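You operate a simulated robot arm through the tools that you are given. There is no shell and no other tool. Be economical: measure what you need, move in short steps, check, and stop when the job is done.

You are at the controls of a simulated robot arm. One attempt, no reset.

Task
Rinse the gold brush clean under the basin's cold tap.
Fine: stand it back in its own brush well, shut the tap, leave the hot knob and the other brushes alone.

Only the result counts: the job must be done as asked and must still hold three seconds after the hand-in. Knocking over, shifting, dropping, spilling or breaking anything else fails it.

Robot
A 7-joint arm with a two-finger parallel gripper, fixed in place. Base frame: the origin is at the foot of the arm, x ahead of it, y to its left, z up. Lengths are in cm, angles in degrees, forces in N, time in s.
With the tool pointing down near the work surface it reaches from about 40 to 90 cm from the base axis. Its first joint turns from -115.0 to 115.0 degrees. Payload 3.91 kg.
Tool frame: the origin (TCP) lies between the finger pads and is the grasp point; the fingertips stand 3 cm ahead of it; z points along the fingers, y is the line along which they close. Largest opening 11 cm; finger width 2, thickness 1; the body of the gripper, 4.8 by 11.2 cm, starts 5.5 cm behind the TCP.
Orientation is that of the tool frame in the base frame, as a unit quaternion [w, x, y, z]. With the fingers straight down and closing along the base's y, the tool's x points along the base's -x, its y along +y and its z along -z.

Tools
- The arm moves only by the tool play_rows. Its argument "commands" is a list of rows, each a list of 2 entries, a list of its own where there are three numbers: the shift along the tool's x, y, z in cm, then the turn, a rotation vector about the tool's x, y, z in degrees. In form: [[[x, y, z], [ax, ay, az]], ...]. A call has 1 to 20 rows; each row is the pose to reach, as a shift and turn from the pose commanded when the call began, along the tool's axes at that moment. "hand" is the finger opening in cm, from 0 to 11, set as the call begins (left out, the last holds). A row lasts 0.2 s, in which the tool goes at most 5 cm and 8.6 degrees; a call with a longer step from one row to the next is refused whole, and so is a gripper value outside its range. A pose out of reach is approached as far as the arm can. The call stops where the force on the tool passes 40 N (or 10 N more than at its start, if that is more) or the arm is blocked; 0.2 s more then pass. The fingers move at their own pace (about 15.3 cm/s each) and stop on an object; they squeeze with about 27 N. The grip force told is the motor's: it shows also when the fingers shut on nothing. Time passes only in rows, and 0.2 s behind the last, so rows that repeat a pose let the fingers close. The reply holds the time, the measured pose of the TCP, the force on the tool along the base axes, the opening and the grip force, in the units named above and with some noise.
- Cameras (640 x 400 px; columns grow to the right, rows downward): "scene" is fixed at [21.95, -49.95, 155.76]; the picture's right is [0.61, -0.79, 0.00], its down [-0.59, -0.45, -0.67] and it looks along [0.53, 0.41, -0.74] (base axes); focal length 372 px, centre (320, 200). "wrist" rides on the gripper at [-3.6, 0, -5.7] in the tool frame; the picture's right is [0.00, -1.00, 0.00], its down [0.97, 0.00, -0.24] and it looks along [0.24, 0.00, 0.97] (tool axes); focal length 218 px, centre (320, 200). There is no depth. A picture from a camera that has moved, and an enlarged one, comes with that camera's place and axes in the base frame and with its lens.
- get_image(camera): a new picture of that camera. The clock stands still meanwhile.
- lift_body(by): slides the trunk up (or, below 0, down) by that many cm; the arm rides with it, the base frame stays. It gives what a move gives, with no picture.
- inspect(camera, box): a new picture of the part [left, top, right, bottom] of that camera's present view, enlarged. The clock stands still meanwhile.
- sign_off(): hands the job in; it is judged then, once.

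Go step by step. Nothing tells you positions but the pictures and the camera data: compare them with the known pose of the tool, close in by small moves and look again before you grip or let go. The budget is 120 turns and 84 pictures, counting those below and the enlarged ones. Unless the task says otherwise, let go and move clear before handing in, and close with one line.

The tools are called as name(argument=value, ...) on one line, values as JSON. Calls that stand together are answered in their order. play_rows: Moves the arm, as the interface text tells. Its arguments: {"type":"object","properties":{"commands":{"type":"array","items":{"type":"array"}},"hand":{"type":"number"}},"required":["commands"]} The other tools are called the same way: lift_body (by) slides the trunk up or down; get_image (camera) takes a picture; inspect (camera, box) takes an enlarged picture of a part of a camera's view; sign_off () hands the job in.

At the start:

```text
time_s: 0.0
tool_pos: [55.54, 0.8, 114.37]
orientation: [0.0, 0.0, 1.0, 0.0]
contact_force: [0.7, 0.0, 0.6]
finger_gap: 10.99
grip_force: 0.1
trunk travel left (down, up): [-82.5, 16.5]
```

scene: 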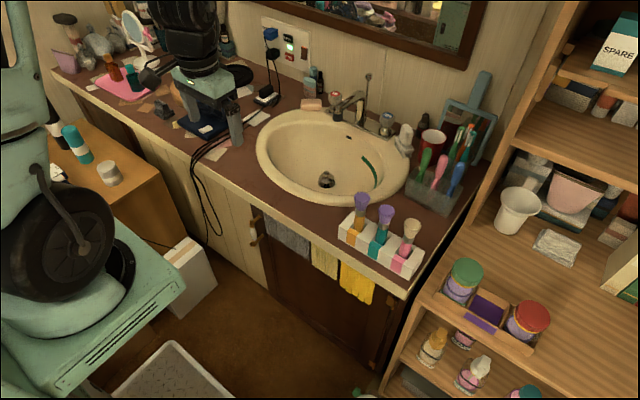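
wrist: 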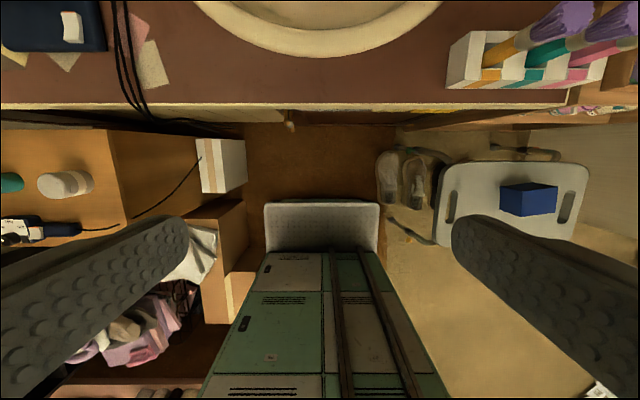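

I see a basin with a mixer tap flanked by knobs, and a three-well brush rack at the front right of the counter. I'll take enlarged views of the tap and the rack first.

inspect(camera="scene", box=[300, 60, 428, 140])

inspect(camera="scene", box=[320, 180, 448, 280])

inspect(camera="scene", box=[240, 90, 480, 240])

```text
5.00 times, centred on (364, 100) of scene
camera zoom: at [21.95, -49.95, 155.76], right [0.61, -0.79, 0.0], down [-0.59, -0.45, -0.67], along [0.53, 0.41, -0.74], focal length 1862 px, centre (100, 700)
```

zoom: 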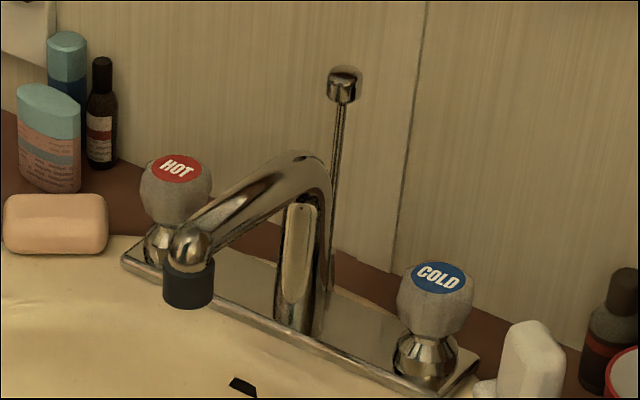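

```text
4.00 times, centred on (384, 230) of scene
camera zoom: at [21.95, -49.95, 155.76], right [0.61, -0.79, 0.0], down [-0.59, -0.45, -0.67], along [0.53, 0.41, -0.74], focal length 1490 px, centre (64, 80)
```

zoom: 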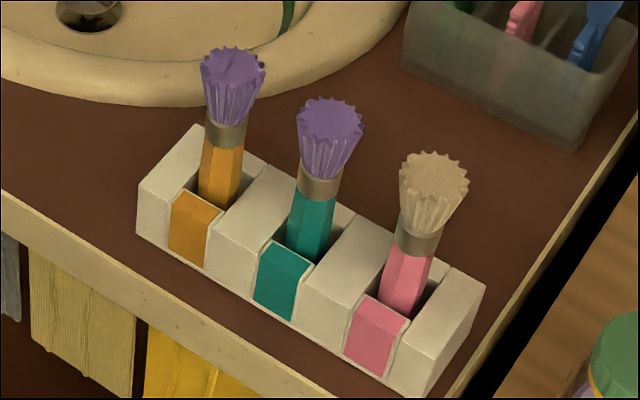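

```text
2.67 times, centred on (360, 165) of scene
camera zoom: at [21.95, -49.95, 155.76], right [0.61, -0.79, 0.0], down [-0.59, -0.45, -0.67], along [0.53, 0.41, -0.74], focal length 993 px, centre (213, 293)
```

zoom: 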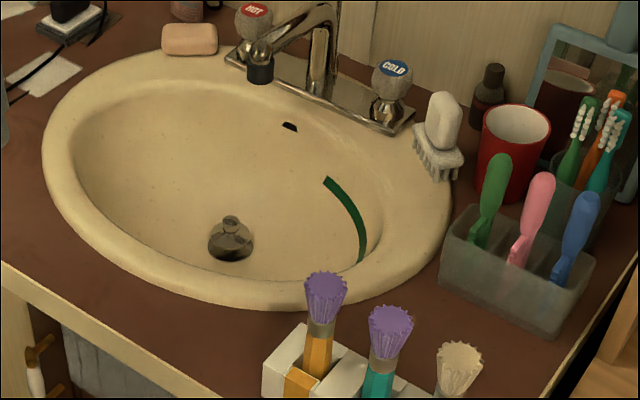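

The rack is at x≈69–75, y≈-19…-39, with the gold brush at about (72, -23) and its top at z≈95. The spout outlet is near (96.5, 1, 91) and the cold knob near (108.5, -9, 88). The knob is far away, so I'll tilt the tool forward and test the reach.

play_rows(commands=[[[-4, -1.2, 1], [0, -6, 0]], [[-8, -2.4, 2], [0, -12, 0]], [[-12, -3.6, 3], [0, -18, 0]], [[-16, -4.9, 4], [0, -24, 0]], [[-20, -6.1, 5], [0, -30, 0]], [[-24, -7.3, 6], [0, -36, 0]], [[-27, -8.6, 7], [0, -42, 0]], [[-30, -9.8, 8], [0, -48, 0]]], hand=6.5)

get_image(camera="scene")

get_image(camera="wrist")

```text
time_s: 1.8
tool_pos: [85.57, -8.97, 106.41]
orientation: [0.407, 0.001, 0.913, -0.001]
contact_force: [0.8, 1.1, -0.6]
finger_gap: 6.51
grip_force: 0.0
trunk travel left (down, up): [-82.5, 16.5]
```

```text
78 pictures are left
```

scene: 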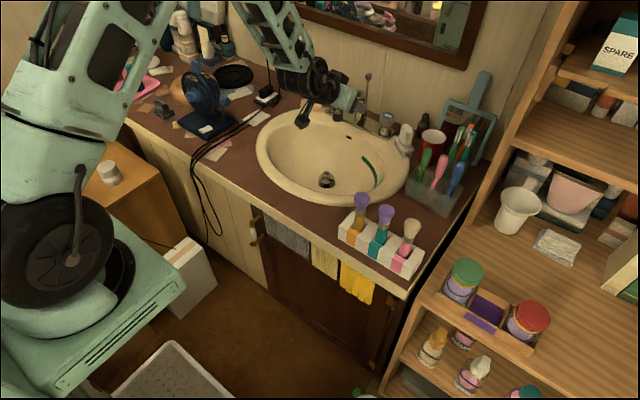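

```text
77 pictures are left
camera wrist: at [83.78, -8.95, 112.77], right [0.0, -1.0, 0.0], down [-0.83, 0.0, -0.56], along [0.56, 0.0, -0.83], focal length 218 px, centre (320, 200)
```

wrist: 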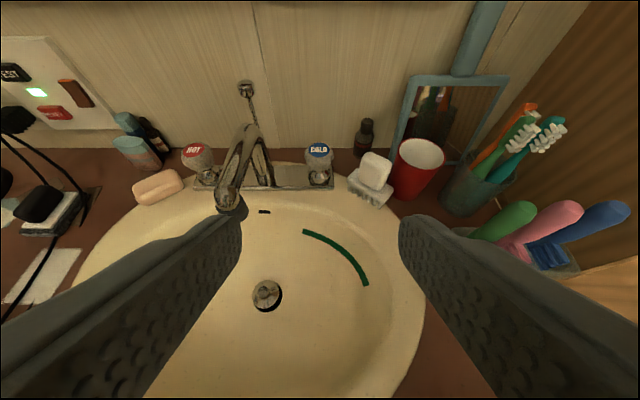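

The wrist view agrees: the cold knob's top is at about (108.2, -8.9, 90). I'll move to a pre-grasp pose along the tool axis.

play_rows(commands=[[[-0.3, 0.1, 4.4], [0, 0, 0]], [[-0.6, 0.1, 8.8], [0, 0, 0]], [[-0.9, 0.1, 13.2], [0, 0, 0]], [[-1.2, 0.1, 17.6], [0, 0, 0]], [[-1.5, 0.1, 22.1], [0, 0, 0]], [[-1.5, 0.1, 22.1], [0, 0, 0]]], hand=6.5)

get_image(camera="wrist")

inspect(camera="scene", box=[300, 60, 460, 160])

```text
time_s: 3.2
tool_pos: [102.79, -8.73, 92.51]
orientation: [0.405, 0.0, 0.914, 0.0]
contact_force: [0.3, -0.1, -0.2]
finger_gap: 6.51
grip_force: 0.1
trunk travel left (down, up): [-82.5, 16.5]
```

```text
76 pictures are left
camera wrist: at [100.98, -8.74, 98.9], right [0.0, -1.0, 0.0], down [-0.83, 0.0, -0.56], along [0.56, 0.0, -0.83], focal length 218 px, centre (320, 200)
```

wrist: 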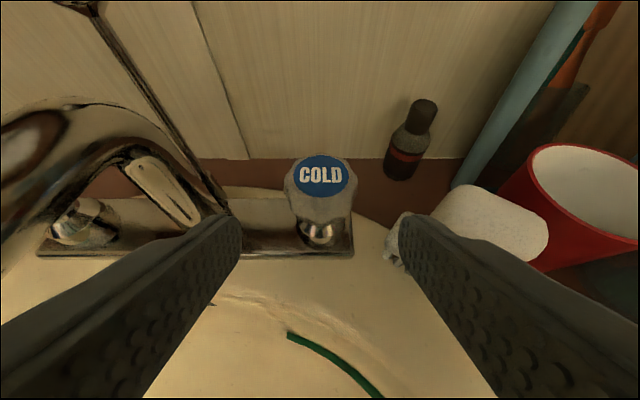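

```text
4.00 times, centred on (380, 110) of scene
camera zoom: at [21.95, -49.95, 155.76], right [0.61, -0.79, 0.0], down [-0.59, -0.45, -0.67], along [0.53, 0.41, -0.74], focal length 1490 px, centre (80, 560)
```

zoom: 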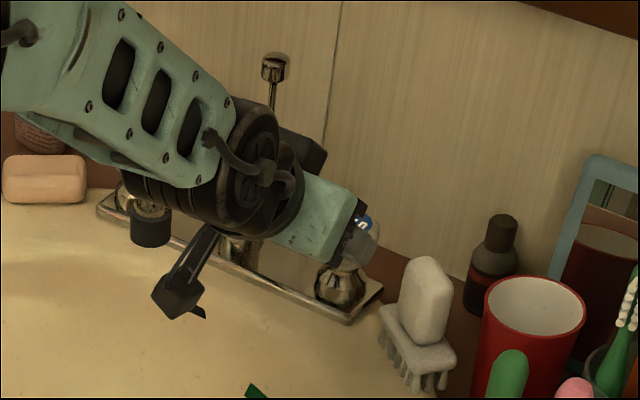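

The knob is centred between the fingers and is about 3.7 cm wide. I'll advance the last 6 cm with the opening reduced a little.

play_rows(commands=[[[-0.2, 0, 1.5], [0, 0, 0]], [[-0.4, 0, 3], [0, 0, 0]], [[-0.55, 0, 4.5], [0, 0, 0]], [[-0.75, 0, 5.9], [0, 0, 0]], [[-0.75, 0, 5.9], [0, 0, 0]]], hand=5.6)

get_image(camera="wrist")

inspect(camera="scene", box=[300, 60, 460, 160])

```text
time_s: 4.4
tool_pos: [106.25, -8.81, 89.94]
orientation: [0.407, 0.0, 0.913, 0.0]
contact_force: [-0.2, 0.8, 1.0]
finger_gap: 5.59
grip_force: 0.2
out of reach, approached as far as the arm can: row 3, 4, 5
trunk travel left (down, up): [-82.5, 16.5]
```

```text
74 pictures are left
camera wrist: at [104.33, -8.75, 96.52], right [0.0, -1.0, 0.0], down [-0.83, 0.0, -0.56], along [0.56, 0.0, -0.83], focal length 218 px, centre (320, 200)
```

wrist: 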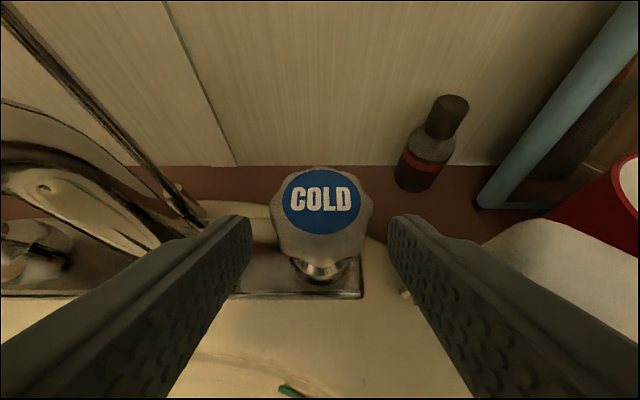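

```text
4.00 times, centred on (380, 110) of scene
camera zoom: at [21.95, -49.95, 155.76], right [0.61, -0.79, 0.0], down [-0.59, -0.45, -0.67], along [0.53, 0.41, -0.74], focal length 1490 px, centre (80, 560)
```

zoom: 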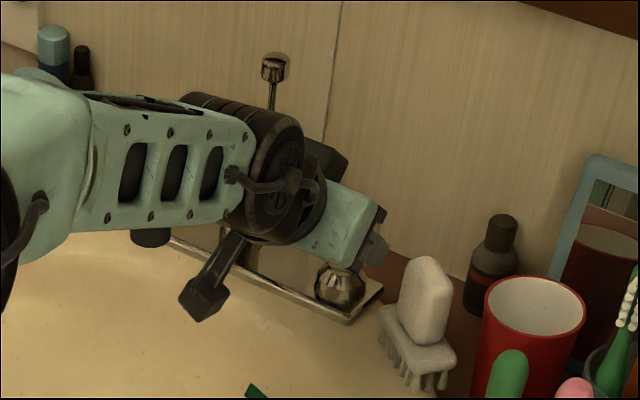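

The arm ran out of reach about 1.5 cm short. I'll back out, rise, then lower the trunk so that the arm is more level.

play_rows(commands=[[[0, 0, -4], [0, 0, 0]], [[0, 0, -8], [0, 0, 0]], [[-3.7, 0, -11.3], [0, 0, 0]], [[-7.4, 0, -14.6], [0, 0, 0]], [[-11.1, 0, -18], [0, 0, 0]], [[-14.8, 0, -21.3], [0, 0, 0]], [[-14.8, 0, -21.3], [0, 0, 0]]], hand=5.6)

lift_body(by=-20)

get_image(camera="scene")

```text
refused: row 5 steps farther than a row can; nothing moved
```

```text
time_s: 5.3
tool_pos: [106.51, -8.68, 85.58]
orientation: [0.413, 0.001, 0.911, 0.0]
contact_force: [-9.5, -0.8, 12.8]
finger_gap: 5.6
grip_force: 0.0
trunk travel left (down, up): [-77.0, 22.0]
stopped: the force on the tool passed its limit (the readings are from after the stop); the commanded pose is now the measured one
```

```text
72 pictures are left
```

scene: 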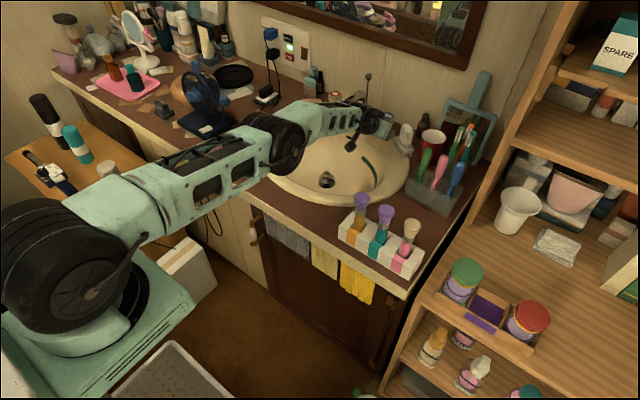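

My retreat was refused, so the trunk lowering pressed the fingers onto the tap plate and stopped with light force. That was a batching mistake on my part: the second call depended on the first. I'll raise the trunk to undo it and check that nothing shifted.

lift_body(by=5)

```text
time_s: 6.2
tool_pos: [106.46, -8.68, 90.26]
orientation: [0.411, 0.001, 0.912, 0.0]
contact_force: [0.0, -0.1, 1.0]
finger_gap: 5.59
grip_force: 0.1
trunk travel left (down, up): [-82.0, 17.0]
```

play_rows(commands=[[[0, 0, -4], [0, 0, 0]], [[0, 0, -8], [0, 0, 0]], [[-3.2, 0, -11], [0, 0, 0]], [[-6.4, 0, -14], [0, 0, 0]], [[-9.6, 0, -17], [0, 0, 0]], [[-12.8, 0, -20], [0, 0, 0]], [[-14.8, 0, -21.5], [0, 0, 0]], [[-14.8, 0, -21.5], [0, 0, 0]]])

get_image(camera="wrist")

inspect(camera="scene", box=[300, 60, 460, 160])

```text
time_s: 8.0
tool_pos: [100.31, -8.81, 115.58]
orientation: [0.411, 0.0, 0.911, 0.001]
contact_force: [1.7, 0.2, 0.3]
finger_gap: 5.61
grip_force: 0.0
trunk travel left (down, up): [-82.0, 17.0]
```

```text
71 pictures are left
camera wrist: at [98.34, -8.71, 121.98], right [0.0, -1.0, 0.0], down [-0.82, 0.0, -0.57], along [0.57, 0.0, -0.82], focal length 218 px, centre (320, 200)
```

wrist: 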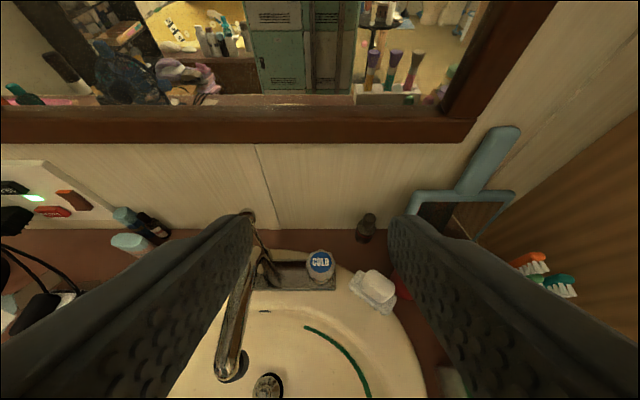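

```text
4.00 times, centred on (380, 110) of scene
camera zoom: at [21.95, -49.95, 155.76], right [0.61, -0.79, 0.0], down [-0.59, -0.45, -0.67], along [0.53, 0.41, -0.74], focal length 1490 px, centre (80, 560)
```

zoom: 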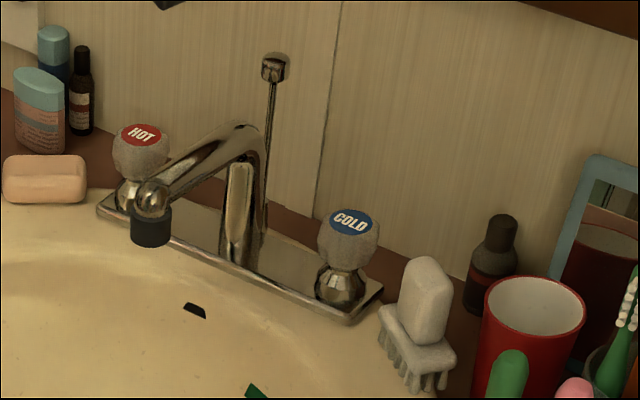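

Nothing has shifted. I'll lower the trunk 18 cm now that I'm clear.

lift_body(by=-18)

get_image(camera="scene")

```text
time_s: 10.0
tool_pos: [100.14, -8.63, 97.53]
orientation: [0.411, 0.0, 0.912, 0.0]
contact_force: [-0.1, -0.2, 0.4]
finger_gap: 5.61
grip_force: 0.0
trunk travel left (down, up): [-64.0, 35.0]
```

```text
69 pictures are left
```

scene: 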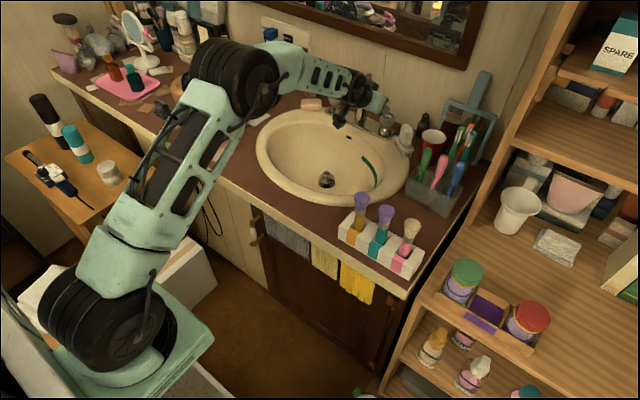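

play_rows(commands=[[[0.7, -0.1, 3], [0, 0, 0]], [[1.3, -0.2, 5], [0, 0, 0]], [[1.3, -0.2, 7], [0, 0, 0]], [[1.3, -0.2, 9.2], [0, 0, 0]], [[1.3, -0.2, 11.2], [0, 0, 0]], [[1.3, -0.2, 11.2], [0, 0, 0]]], hand=5.6)

get_image(camera="wrist")

inspect(camera="scene", box=[300, 60, 460, 160])

```text
time_s: 11.4
tool_pos: [107.71, -8.95, 89.06]
orientation: [0.411, 0.001, 0.912, 0.0]
contact_force: [0.7, -1.2, -0.2]
finger_gap: 5.6
grip_force: 0.0
trunk travel left (down, up): [-64.0, 35.0]
```

```text
68 pictures are left
camera wrist: at [105.87, -8.96, 95.54], right [0.0, -1.0, 0.0], down [-0.82, 0.0, -0.57], along [0.57, 0.0, -0.82], focal length 218 px, centre (320, 200)
```

wrist: 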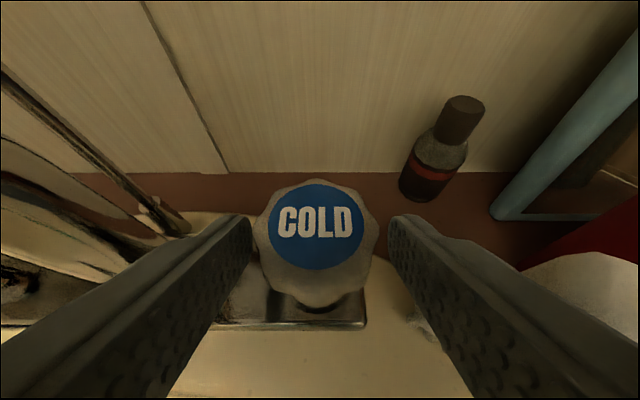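

```text
4.00 times, centred on (380, 110) of scene
camera zoom: at [21.95, -49.95, 155.76], right [0.61, -0.79, 0.0], down [-0.59, -0.45, -0.67], along [0.53, 0.41, -0.74], focal length 1490 px, centre (80, 560)
```

zoom: 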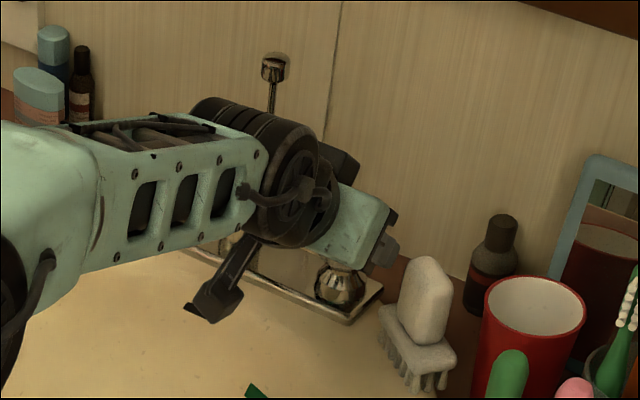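

The knob sits between the fingertips, so I'll grip it. Then I'll try about 20° counter-clockwise about the knob axis.

play_rows(commands=[[[0, 0, 0.3], [0, 0, 0]], [[0, 0, 0.3], [0, 0, 0]], [[0, 0, 0.3], [0, 0, 0]]], hand=2)

play_rows(commands=[[[0, -0.08, 0], [-3.75, 0, -3.32]], [[0, -0.16, 0], [-7.5, 0, -6.63]], [[0, -0.24, 0], [-11.2, 0, -9.95]], [[0, -0.31, 0], [-15, 0, -13.3]], [[0, -0.31, 0], [-15, 0, -13.3]]])

get_image(camera="wrist")

get_image(camera="scene")

```text
time_s: 12.2
tool_pos: [107.76, -8.81, 89.18]
orientation: [0.411, 0.0, 0.912, 0.0]
contact_force: [-32.0, 4.6, 12.2]
finger_gap: 4.58
grip_force: 44.6
trunk travel left (down, up): [-64.0, 35.0]
```

```text
time_s: 13.4
tool_pos: [107.8, -9.39, 89.07]
orientation: [0.406, -0.158, 0.897, 0.072]
contact_force: [-22.8, -9.4, 10.8]
finger_gap: 4.6
grip_force: 45.1
trunk travel left (down, up): [-64.0, 35.0]
```

```text
66 pictures are left
camera wrist: at [106.12, -10.04, 95.52], right [0.34, -0.94, 0.0], down [-0.77, -0.28, -0.57], along [0.54, 0.19, -0.82], focal length 218 px, centre (320, 200)
```

wrist: 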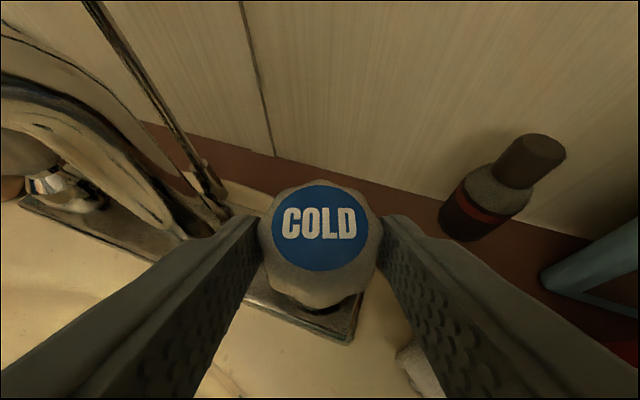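

```text
65 pictures are left
```

scene: 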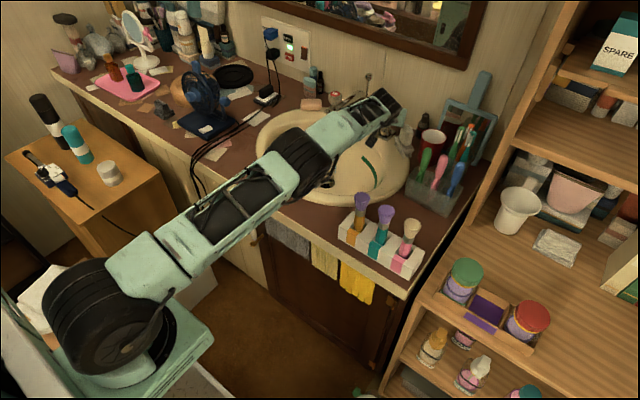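

The knob turned with the fingers; the lettering stayed aligned with the camera. I'll check for water at the spout.

inspect(camera="scene", box=[290, 80, 450, 200])

```text
3.33 times, centred on (370, 140) of scene
camera zoom: at [21.95, -49.95, 155.76], right [0.61, -0.79, 0.0], down [-0.59, -0.45, -0.67], along [0.53, 0.41, -0.74], focal length 1241 px, centre (153, 400)
```

zoom: 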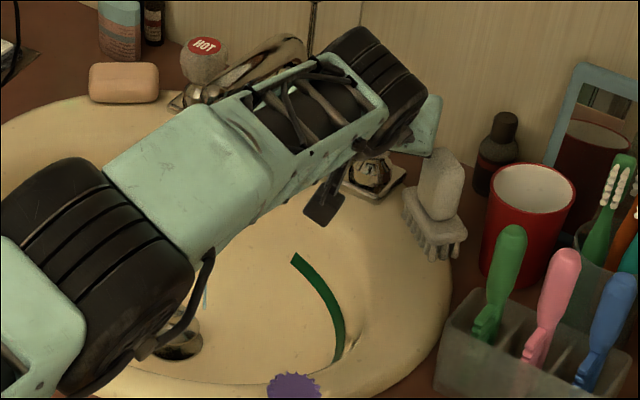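

A thin stream of water is now visible at the basin, so counter-clockwise opens the tap. To avoid swinging the hand over the nail brush, I'll re-grip further back and turn it a bit more.

play_rows(commands=[[[0, 0, 0], [0, 0, 0]], [[0, 0, 0], [0, 0, 0]], [[-0.05, 0.1, 0.05], [5.6, 0, 5]], [[-0.1, 0.2, 0.1], [11.2, 0, 10]], [[-0.2, 0.32, 0.2], [16.9, 0, 14.9]], [[-0.25, 0.45, 0.28], [22.5, 0, 19.9]], [[-0.25, 0.45, 0.28], [22.5, 0, 19.9]]], hand=6)

get_image(camera="wrist")

get_image(camera="scene")

```text
time_s: 15.0
tool_pos: [108.11, -8.73, 88.9]
orientation: [0.41, 0.08, 0.908, -0.036]
contact_force: [-0.9, 0.8, 0.0]
finger_gap: 5.99
grip_force: 0.1
trunk travel left (down, up): [-64.0, 35.0]
```

```text
63 pictures are left
camera wrist: at [106.3, -8.31, 95.32], right [-0.17, -0.98, 0.0], down [-0.81, 0.14, -0.57], along [0.56, -0.1, -0.82], focal length 218 px, centre (320, 200)
```

wrist: 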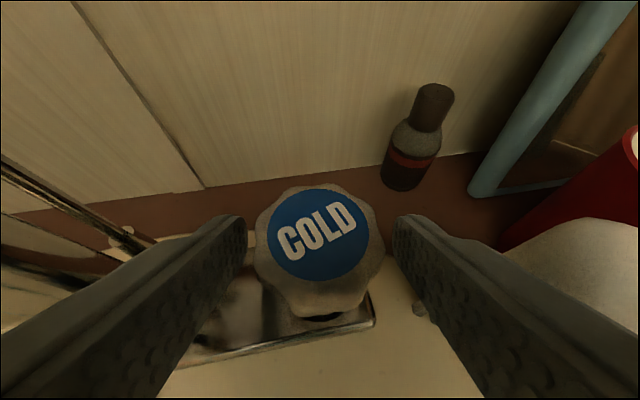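

```text
62 pictures are left
```

scene: 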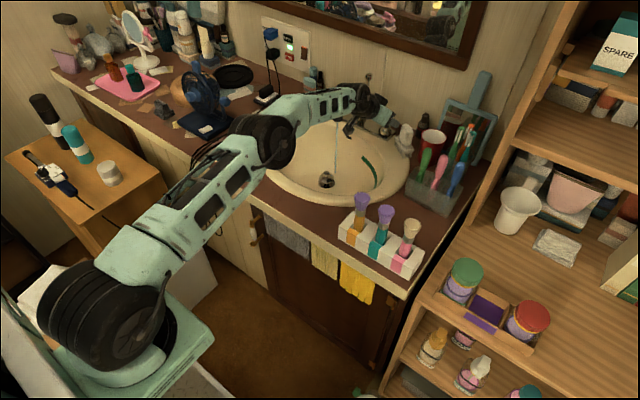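

Water is visibly flowing. I'll grip again and turn another 25°.

play_rows(commands=[[[0, 0, 0], [0, 0, 0]], [[0, 0, 0], [0, 0, 0]], [[0, -0.05, 0], [-4.7, 0, -4.15]], [[0, -0.11, 0], [-9.4, 0, -8.3]], [[0, -0.18, 0], [-14, 0, -12.4]], [[0, -0.26, 0], [-18.7, 0, -16.6]], [[0, -0.26, 0], [-18.7, 0, -16.6]]], hand=2)

play_rows(commands=[[[0, 0, 0], [0, 0, 0]], [[0, 0, 0], [0, 0, 0]], [[0, 0.1, -1], [4, 0, 3.5]], [[0, 0.2, -3], [8, 0, 7]], [[0, 0.2, -6], [11.2, 0, 10]], [[-3, 0.2, -9], [11.2, 0, 10]], [[-6, 0.2, -12], [11.2, 0, 10]], [[-8, 0.2, -16], [11.2, 0, 10]]], hand=6)

get_image(camera="wrist")

get_image(camera="scene")

```text
time_s: 16.6
tool_pos: [108.13, -9.14, 88.91]
orientation: [0.409, -0.117, 0.904, 0.053]
contact_force: [12.7, -10.4, -0.3]
finger_gap: 4.6
grip_force: 45.8
trunk travel left (down, up): [-64.0, 35.0]
```

```text
time_s: 18.4
tool_pos: [101.59, -10.41, 105.42]
orientation: [0.409, 0.0, 0.912, 0.001]
contact_force: [1.2, -0.3, -1.1]
finger_gap: 6.01
grip_force: 0.0
trunk travel left (down, up): [-64.0, 35.0]
```

```text
61 pictures are left
camera wrist: at [99.73, -10.41, 111.97], right [0.0, -1.0, 0.0], down [-0.82, 0.0, -0.57], along [0.57, 0.0, -0.82], focal length 218 px, centre (320, 200)
```

wrist: 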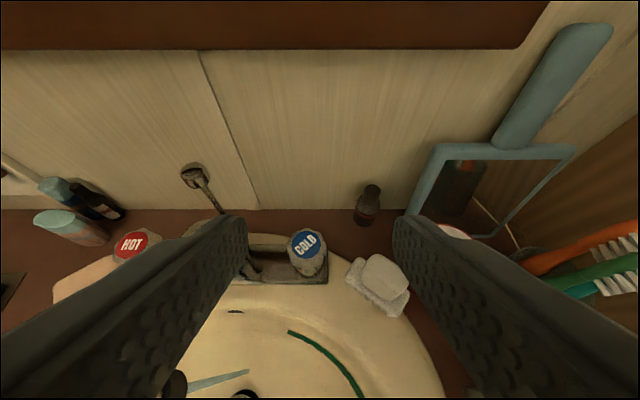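

```text
60 pictures are left
```

scene: 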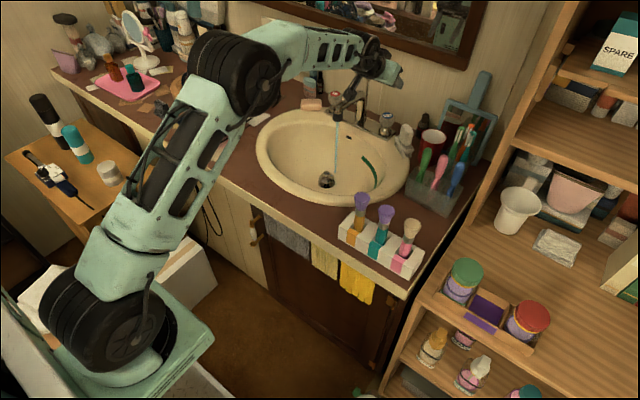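

The cold tap is open with a good stream at about (97.2, 1.2). Next I'll move in front of the rack, more level, to take the gold brush's handle from the front.

play_rows(commands=[[[3.04, -1.2, -2.6], [0, -2.2, 0]], [[6.1, -2.5, -5.2], [0, -4.4, 0]], [[9.1, -3.8, -7.8], [0, -6.6, 0]], [[12.2, -5.1, -10.4], [0, -8.8, 0]], [[15.2, -6.4, -13], [0, -11, 0]], [[18.2, -7.6, -15.6], [0, -13.2, 0]], [[21.3, -8.9, -18.2], [0, -15.4, 0]], [[24.3, -10.2, -20.8], [0, -17.6, 0]], [[27.4, -11.4, -23.4], [0, -19.8, 0]], [[30.4, -12.7, -26], [0, -22, 0]], [[30.4, -12.7, -26], [0, -22, 0]]], hand=5)

get_image(camera="scene")

get_image(camera="wrist")

```text
time_s: 20.8
tool_pos: [66.14, -25.7, 99.98]
orientation: [0.576, 0.0, 0.817, 0.0]
contact_force: [-1.0, -0.2, 0.1]
finger_gap: 5.02
grip_force: 0.0
out of reach, approached as far as the arm can: row 9, 10, 11
trunk travel left (down, up): [-64.0, 35.0]
```

```text
59 pictures are left
```

scene: 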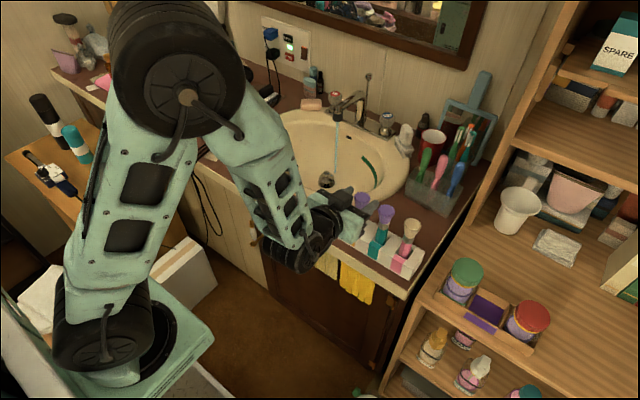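

```text
58 pictures are left
camera wrist: at [61.86, -25.64, 105.33], right [0.0, -1.0, 0.0], down [-0.55, 0.0, -0.83], along [0.83, 0.0, -0.55], focal length 218 px, centre (320, 200)
```

wrist: 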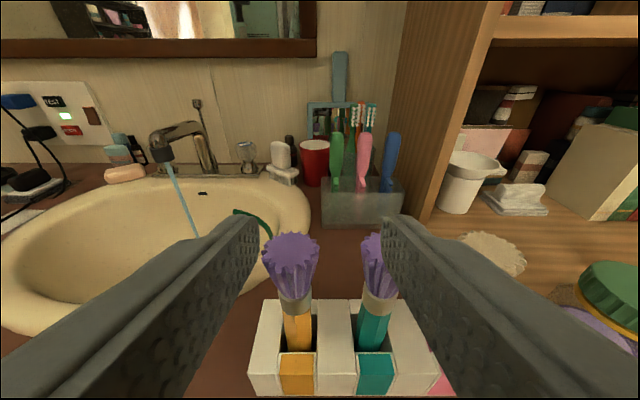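

The arm is folded too tight at this trunk height. I'll raise the trunk so the arm reaches down to the rack instead.

lift_body(by=28)

```text
time_s: 23.6
tool_pos: [66.01, -25.62, 128.11]
orientation: [0.576, 0.001, 0.817, 0.0]
contact_force: [0.6, -0.2, -0.1]
finger_gap: 5.01
grip_force: 0.1
trunk travel left (down, up): [-92.0, 7.0]
```

play_rows(commands=[[[4.2, 0, 1.5], [0, 0, 0]], [[8.4, 0, 3], [0, 0, 0]], [[12.6, 0, 4.5], [0, 0, 0]], [[16.8, 0, 6], [0, 0, 0]], [[18.84, 0, 6.7], [0, 0, 0]], [[18.84, 0, 6.7], [0, 0, 0]]])

```text
time_s: 25.0
tool_pos: [66.17, -25.56, 108.24]
orientation: [0.577, 0.001, 0.817, 0.0]
contact_force: [0.6, 0.3, 1.0]
finger_gap: 5.0
grip_force: 0.1
trunk travel left (down, up): [-92.0, 7.0]
```

play_rows(commands=[[[3, 1.0, 0], [0, 0, 0]], [[6, 2.1, 0], [0, 0, 0]], [[10, 2.1, 1.8], [0, 0, 0]], [[14, 2.1, 3.2], [0, 0, 0]], [[18, 2.1, 4.6], [0, 0, 0]], [[20.35, 2.1, 5.4], [0, 0, 0]], [[20.35, 2.1, 5.4], [0, 0, 0]]], hand=5)

get_image(camera="wrist")

get_image(camera="scene")

```text
time_s: 26.6
tool_pos: [64.38, -23.48, 87.09]
orientation: [0.576, 0.001, 0.817, 0.0]
contact_force: [-1.3, 0.3, 0.4]
finger_gap: 5.04
grip_force: 0.0
trunk travel left (down, up): [-92.0, 7.0]
```

```text
57 pictures are left
camera wrist: at [60.23, -23.53, 92.36], right [0.0, -1.0, 0.0], down [-0.55, 0.0, -0.83], along [0.83, 0.0, -0.55], focal length 218 px, centre (320, 200)
```

wrist: 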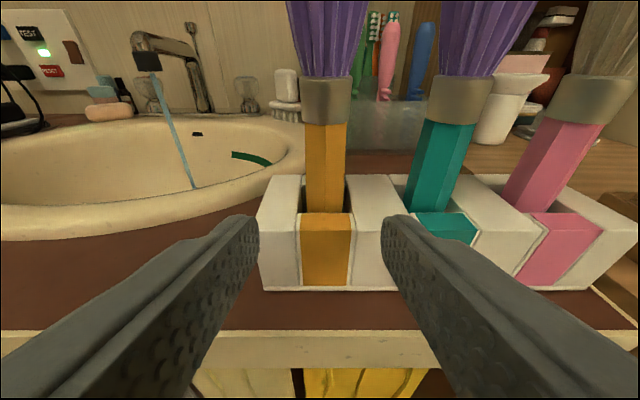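

```text
56 pictures are left
```

scene: 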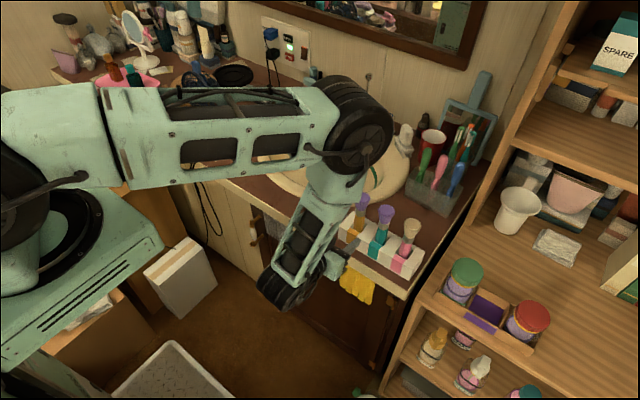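

The handle stands centred ahead at y≈-23.8, exposed from z≈85 to 89.3. I'll advance with the pads at z≈88.

play_rows(commands=[[[-1.2, -0.3, 1], [0, 0, 0]], [[-1.9, -0.3, 2.8], [0, 0, 0]], [[-2.5, -0.3, 4.6], [0, 0, 0]], [[-3.2, -0.3, 6.3], [0, 0, 0]], [[-3.2, -0.3, 6.3], [0, 0, 0]]], hand=5)

get_image(camera="wrist")

inspect(camera="scene", box=[310, 170, 450, 290])

```text
time_s: 27.8
tool_pos: [71.34, -23.82, 87.94]
orientation: [0.577, 0.001, 0.817, 0.001]
contact_force: [0.6, 0.7, 0.4]
finger_gap: 4.98
grip_force: 0.0
trunk travel left (down, up): [-92.0, 7.0]
```

```text
55 pictures are left
camera wrist: at [67.24, -23.85, 93.24], right [0.0, -1.0, 0.0], down [-0.55, 0.0, -0.83], along [0.83, 0.0, -0.55], focal length 218 px, centre (320, 200)
```

wrist: 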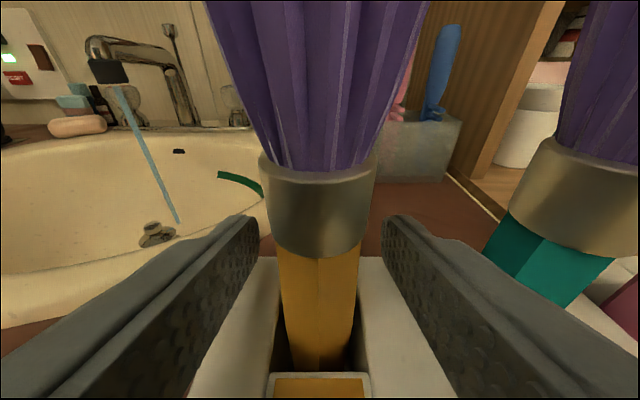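

```text
3.33 times, centred on (380, 230) of scene
camera zoom: at [21.95, -49.95, 155.76], right [0.61, -0.79, 0.0], down [-0.59, -0.45, -0.67], along [0.53, 0.41, -0.74], focal length 1241 px, centre (120, 100)
```

zoom: 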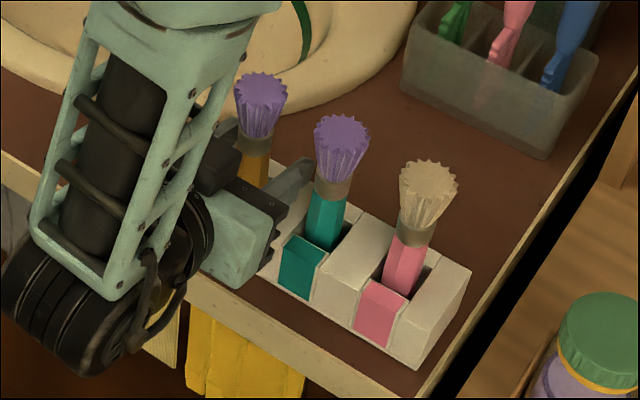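

The handle is centred between the pads, so I'll close on it.

play_rows(commands=[[[0, 0, 0], [0, 0, 0]], [[0, 0, 0], [0, 0, 0]], [[0, 0, 0], [0, 0, 0]]], hand=1)

get_image(camera="wrist")

```text
time_s: 28.6
tool_pos: [71.41, -23.85, 87.98]
orientation: [0.577, 0.0, 0.816, 0.001]
contact_force: [1.3, -0.4, 0.7]
finger_gap: 2.36
grip_force: 26.8
trunk travel left (down, up): [-92.0, 7.0]
```

```text
53 pictures are left
camera wrist: at [67.23, -23.85, 93.24], right [0.0, -1.0, 0.0], down [-0.55, 0.0, -0.83], along [0.83, 0.0, -0.55], focal length 218 px, centre (320, 200)
```

wrist: 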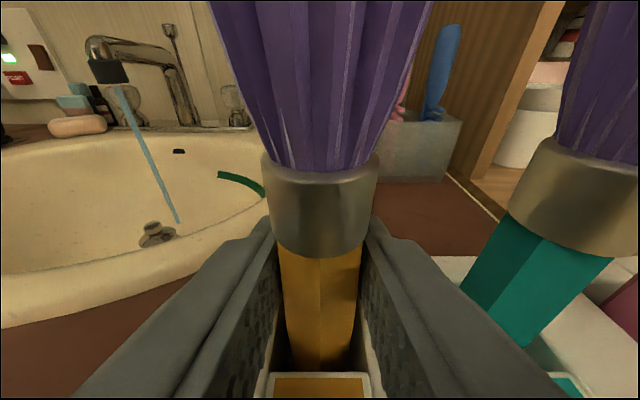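

It's gripped at 2.36 cm. The home pose is TCP (71.4, -23.85, 88.0). I'll lift straight up 12 cm.

play_rows(commands=[[[-1.9, 0, -0.67], [0, 0, 0]], [[-3.8, 0, -1.34], [0, 0, 0]], [[-5.65, 0, -2.0], [0, 0, 0]], [[-7.5, 0, -2.7], [0, 0, 0]], [[-9.4, 0, -3.35], [0, 0, 0]], [[-11.3, 0, -4.02], [0, 0, 0]], [[-11.3, 0, -4.02], [0, 0, 0]]])

get_image(camera="scene")

get_image(camera="wrist")

```text
time_s: 30.2
tool_pos: [71.38, -23.87, 100.02]
orientation: [0.577, 0.0, 0.817, 0.001]
contact_force: [-1.1, 0.2, -0.9]
finger_gap: 2.35
grip_force: 27.4
trunk travel left (down, up): [-92.0, 7.0]
```

```text
52 pictures are left
```

scene: 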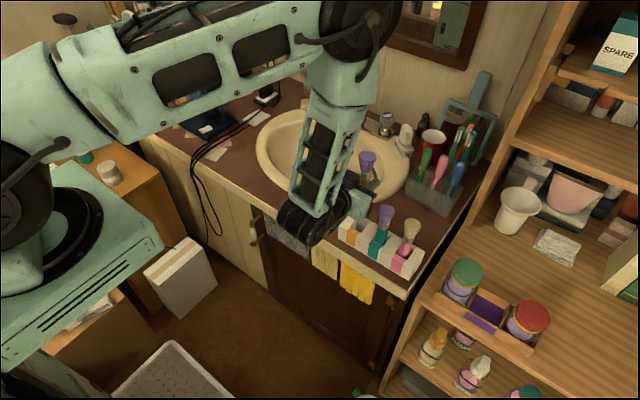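

```text
51 pictures are left
camera wrist: at [67.18, -23.85, 105.26], right [0.0, -1.0, 0.0], down [-0.55, 0.0, -0.83], along [0.83, 0.0, -0.55], focal length 218 px, centre (320, 200)
```

wrist: 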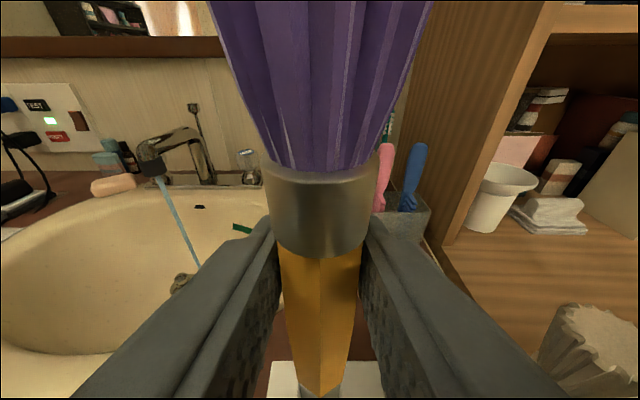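

The brush is out. I'll swing over the basin while rolling 90° so that the bristles point left (+y), clear of the hand and camera.

play_rows(commands=[[[-0.37, 1.7, 1.05], [0, 0, -7.5]], [[-0.75, 3.4, 2.1], [0, 0, -15]], [[-1.1, 5.1, 3.15], [0, 0, -22.5]], [[-1.5, 6.8, 4.2], [0, 0, -30]], [[-1.9, 8.5, 5.25], [0, 0, -37.5]], [[-2.25, 10.2, 6.3], [0, 0, -45]], [[-2.6, 11.9, 7.35], [0, 0, -52.5]], [[-3, 13.6, 8.4], [0, 0, -60]], [[-1.5, 15.3, 10.1], [0, 0, -67.5]], [[0, 17, 11.8], [0, 0, -75]], [[1.5, 18.6, 13.5], [0, 0, -82.5]], [[3.1, 20.2, 15.2], [0, 0, -90]], [[3.1, 20.2, 15.2], [0, 0, -90]]])

get_image(camera="scene")

get_image(camera="wrist")

```text
time_s: 33.0
tool_pos: [84.59, -3.56, 92.07]
orientation: [-0.408, 0.577, -0.577, 0.408]
contact_force: [0.1, 0.0, 0.0]
finger_gap: 2.36
grip_force: 27.0
trunk travel left (down, up): [-92.0, 7.0]
```

```text
50 pictures are left
```

scene: 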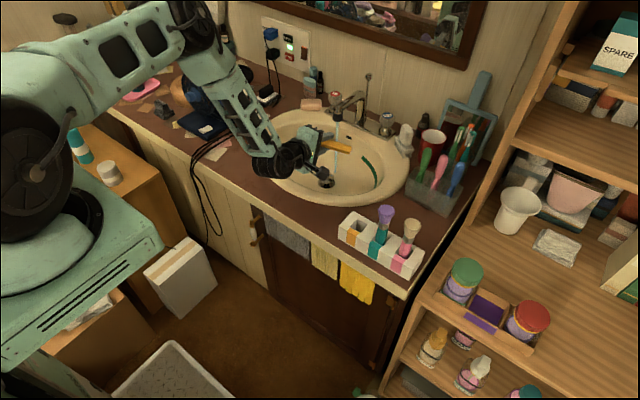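

```text
49 pictures are left
camera wrist: at [79.26, 0.08, 93.88], right [0.33, 0.0, 0.94], down [-0.23, -0.97, 0.08], along [0.92, -0.24, -0.32], focal length 218 px, centre (320, 200)
```

wrist: 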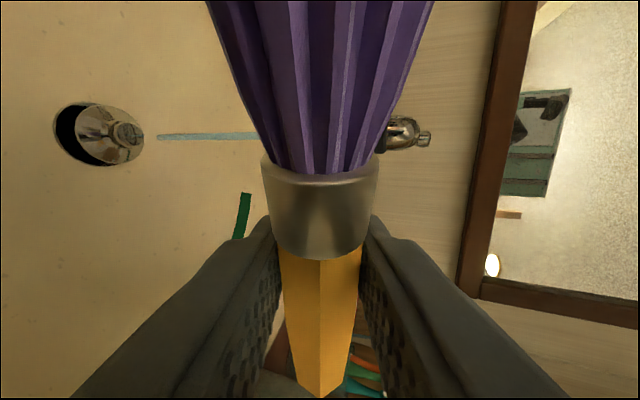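

The stream is at about (96.7, 1.0) and the bristles are level, pointing +y. I'll drop slightly, then advance most of the way under the spout and check clearance.

play_rows(commands=[[[0.1, 2, 1], [0, 0, 0]], [[0.3, 4, 2], [0, 0, 0]], [[0.34, 4.83, 4], [0, 0, 0]], [[0.34, 4.83, 7], [0, 0, 0]], [[0.34, 4.83, 10], [0, 0, 0]], [[0.34, 4.83, 12.5], [0, 0, 0]], [[0.34, 4.83, 12.5], [0, 0, 0]]])

inspect(camera="scene", box=[240, 70, 432, 190])

get_image(camera="wrist")

```text
time_s: 34.6
tool_pos: [94.72, -3.8, 83.37]
orientation: [-0.407, 0.578, -0.578, 0.408]
contact_force: [-0.5, -0.8, 0.1]
finger_gap: 2.33
grip_force: 27.4
trunk travel left (down, up): [-92.0, 7.0]
```

```text
3.33 times, centred on (336, 130) of scene
camera zoom: at [21.95, -49.95, 155.76], right [0.61, -0.79, 0.0], down [-0.59, -0.45, -0.67], along [0.53, 0.41, -0.74], focal length 1241 px, centre (267, 433)
```

zoom: 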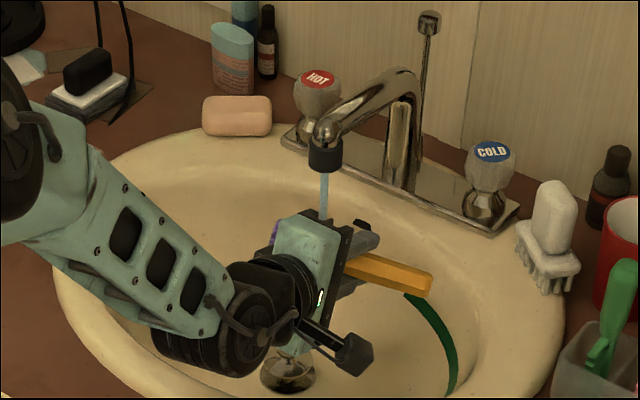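

```text
47 pictures are left
camera wrist: at [89.36, -0.23, 85.16], right [0.33, 0.0, 0.94], down [-0.23, -0.97, 0.08], along [0.91, -0.24, -0.33], focal length 218 px, centre (320, 200)
```

wrist: 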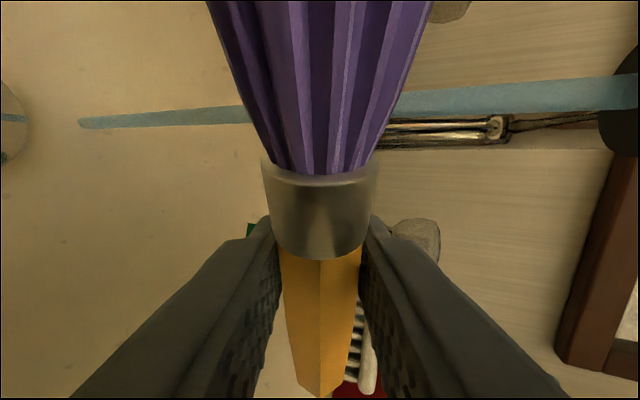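

Alignment is good: the stream is in line with the middle of the bristles and nothing is close to the spout. I'll advance the last 4 cm into the stream and hold.

play_rows(commands=[[[0, 0, 1.5], [0, 0, 0]], [[0, 0, 3], [0, 0, 0]], [[0, 0, 4.1], [0, 0, 0]], [[0, 0, 4.1], [0, 0, 0]], [[0, 0, 4.1], [0, 0, 0]], [[0, 0, 4.1], [0, 0, 0]], [[0, 0, 4.1], [0, 0, 0]], [[0, 0, 4.1], [0, 0, 0]], [[0, 0, 4.1], [0, 0, 0]], [[0, 0, 4.1], [0, 0, 0]]])

get_image(camera="wrist")

inspect(camera="scene", box=[240, 70, 432, 190])

```text
time_s: 36.8
tool_pos: [99.05, -3.53, 85.9]
orientation: [0.423, -0.566, 0.571, -0.418]
contact_force: [-0.2, -0.7, -1.2]
finger_gap: 2.37
grip_force: 26.9
out of reach, approached as far as the arm can: row 2, 3, 4, 5, 6, 7, 8, 9, 10
trunk travel left (down, up): [-92.0, 7.0]
```

```text
46 pictures are left
camera wrist: at [93.66, 0.04, 87.57], right [0.29, -0.01, 0.96], down [-0.23, -0.97, 0.06], along [0.93, -0.24, -0.29], focal length 218 px, centre (320, 200)
```

wrist: 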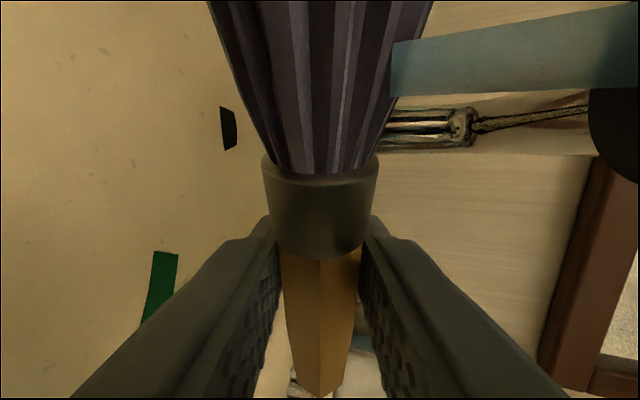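

```text
3.33 times, centred on (336, 130) of scene
camera zoom: at [21.95, -49.95, 155.76], right [0.61, -0.79, 0.0], down [-0.59, -0.45, -0.67], along [0.53, 0.41, -0.74], focal length 1241 px, centre (267, 433)
```

zoom: 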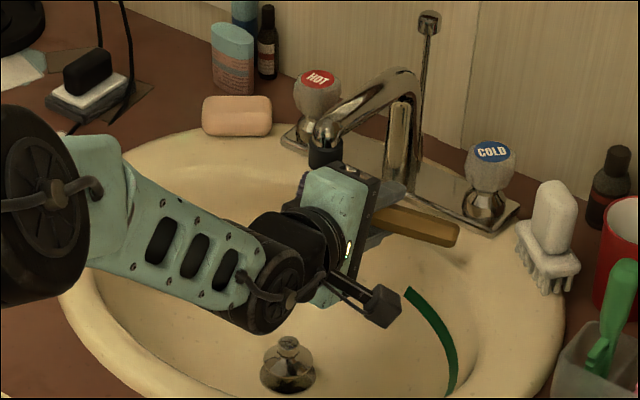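

The bristles are in the stream and already losing purple. I'll hold a few more seconds and look again.

play_rows(commands=[[[0, 0, 0], [0, 0, 0]], [[0, 0, 0], [0, 0, 0]], [[0, 0, 0], [0, 0, 0]], [[0, 0, 0], [0, 0, 0]], [[0, 0, 0], [0, 0, 0]], [[0, 0, 0], [0, 0, 0]], [[0, 0, 0], [0, 0, 0]], [[0, 0, 0], [0, 0, 0]], [[0, 0, 0], [0, 0, 0]], [[0, 0, 0], [0, 0, 0]], [[0, 0, 0], [0, 0, 0]], [[0, 0, 0], [0, 0, 0]]])

get_image(camera="wrist")

```text
time_s: 39.4
tool_pos: [98.98, -3.3, 85.86]
orientation: [0.424, -0.565, 0.572, -0.417]
contact_force: [1.0, -0.1, -0.2]
finger_gap: 2.35
grip_force: 26.5
trunk travel left (down, up): [-92.0, 7.0]
```

```text
44 pictures are left
camera wrist: at [93.62, 0.27, 87.57], right [0.29, -0.01, 0.96], down [-0.23, -0.97, 0.06], along [0.93, -0.24, -0.29], focal length 218 px, centre (320, 200)
```

wrist: 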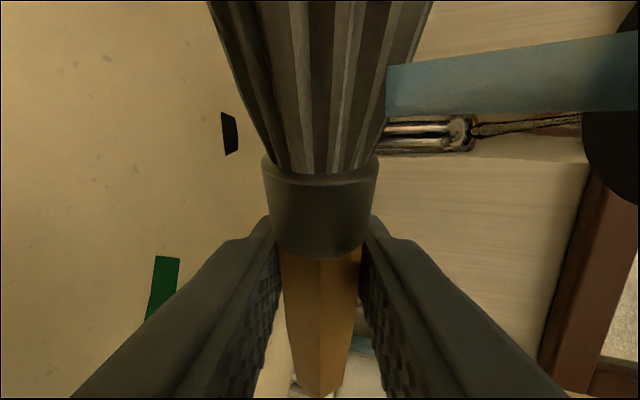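

The purple looks gone and the bristles are now beige-brown in shadow. I'll hold two more seconds, nudged 1 cm so the stream also covers the tips.

play_rows(commands=[[[0.5, 0, 0], [0, 0, 0]], [[1, 0, 0], [0, 0, 0]], [[1, 0, 0], [0, 0, 0]], [[1, 0, 0], [0, 0, 0]], [[1, 0, 0], [0, 0, 0]], [[1, 0, 0], [0, 0, 0]], [[1, 0, 0], [0, 0, 0]], [[1, 0, 0], [0, 0, 0]], [[1, 0, 0], [0, 0, 0]], [[1, 0, 0], [0, 0, 0]], [[1, 0, 0], [0, 0, 0]]])

play_rows(commands=[[[0, 0, -3], [0, 0, 0]], [[0, 0, -6], [0, 0, 0]], [[0, 0, -9], [0, 0, 0]], [[0, 0, -9], [0, 0, 0]], [[0, 0, -9], [0, 0, 0]], [[0, 0, -9], [0, 0, 0]], [[0, 0, -9], [0, 0, 0]], [[0, 0, -9], [0, 0, 0]]])

get_image(camera="wrist")

inspect(camera="scene", box=[240, 70, 432, 190])

```text
time_s: 41.8
tool_pos: [98.89, -4.49, 85.59]
orientation: [0.423, -0.567, 0.571, -0.417]
contact_force: [0.4, 0.1, -0.9]
finger_gap: 2.38
grip_force: 27.4
trunk travel left (down, up): [-92.0, 7.0]
```

```text
time_s: 43.6
tool_pos: [88.41, -4.73, 85.57]
orientation: [0.409, -0.576, 0.578, -0.408]
contact_force: [-0.1, 0.4, 0.2]
finger_gap: 2.35
grip_force: 26.9
trunk travel left (down, up): [-92.0, 7.0]
```

```text
43 pictures are left
camera wrist: at [83.09, -1.12, 87.44], right [0.33, 0.0, 0.94], down [-0.23, -0.97, 0.08], along [0.91, -0.24, -0.32], focal length 218 px, centre (320, 200)
```

wrist: 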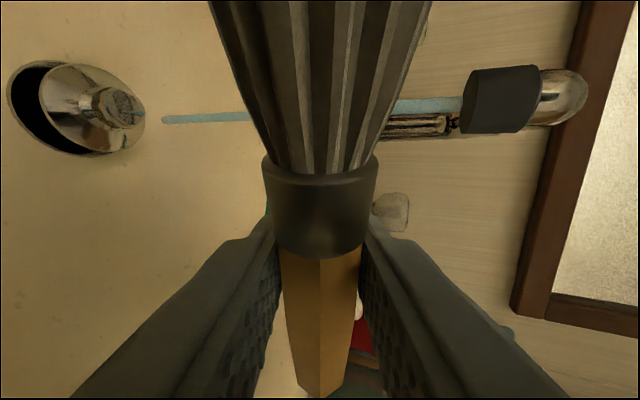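

```text
3.33 times, centred on (336, 130) of scene
camera zoom: at [21.95, -49.95, 155.76], right [0.61, -0.79, 0.0], down [-0.59, -0.45, -0.67], along [0.53, 0.41, -0.74], focal length 1241 px, centre (267, 433)
```

zoom: 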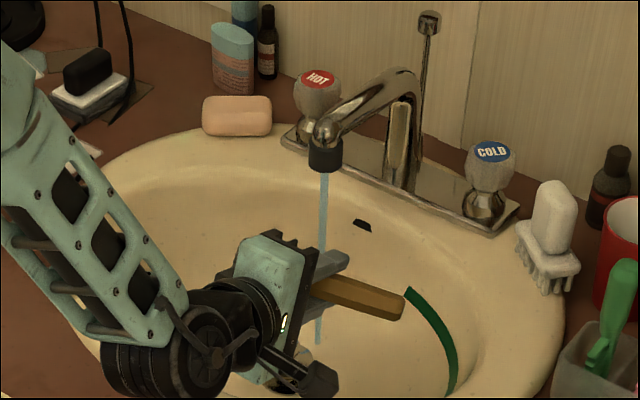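

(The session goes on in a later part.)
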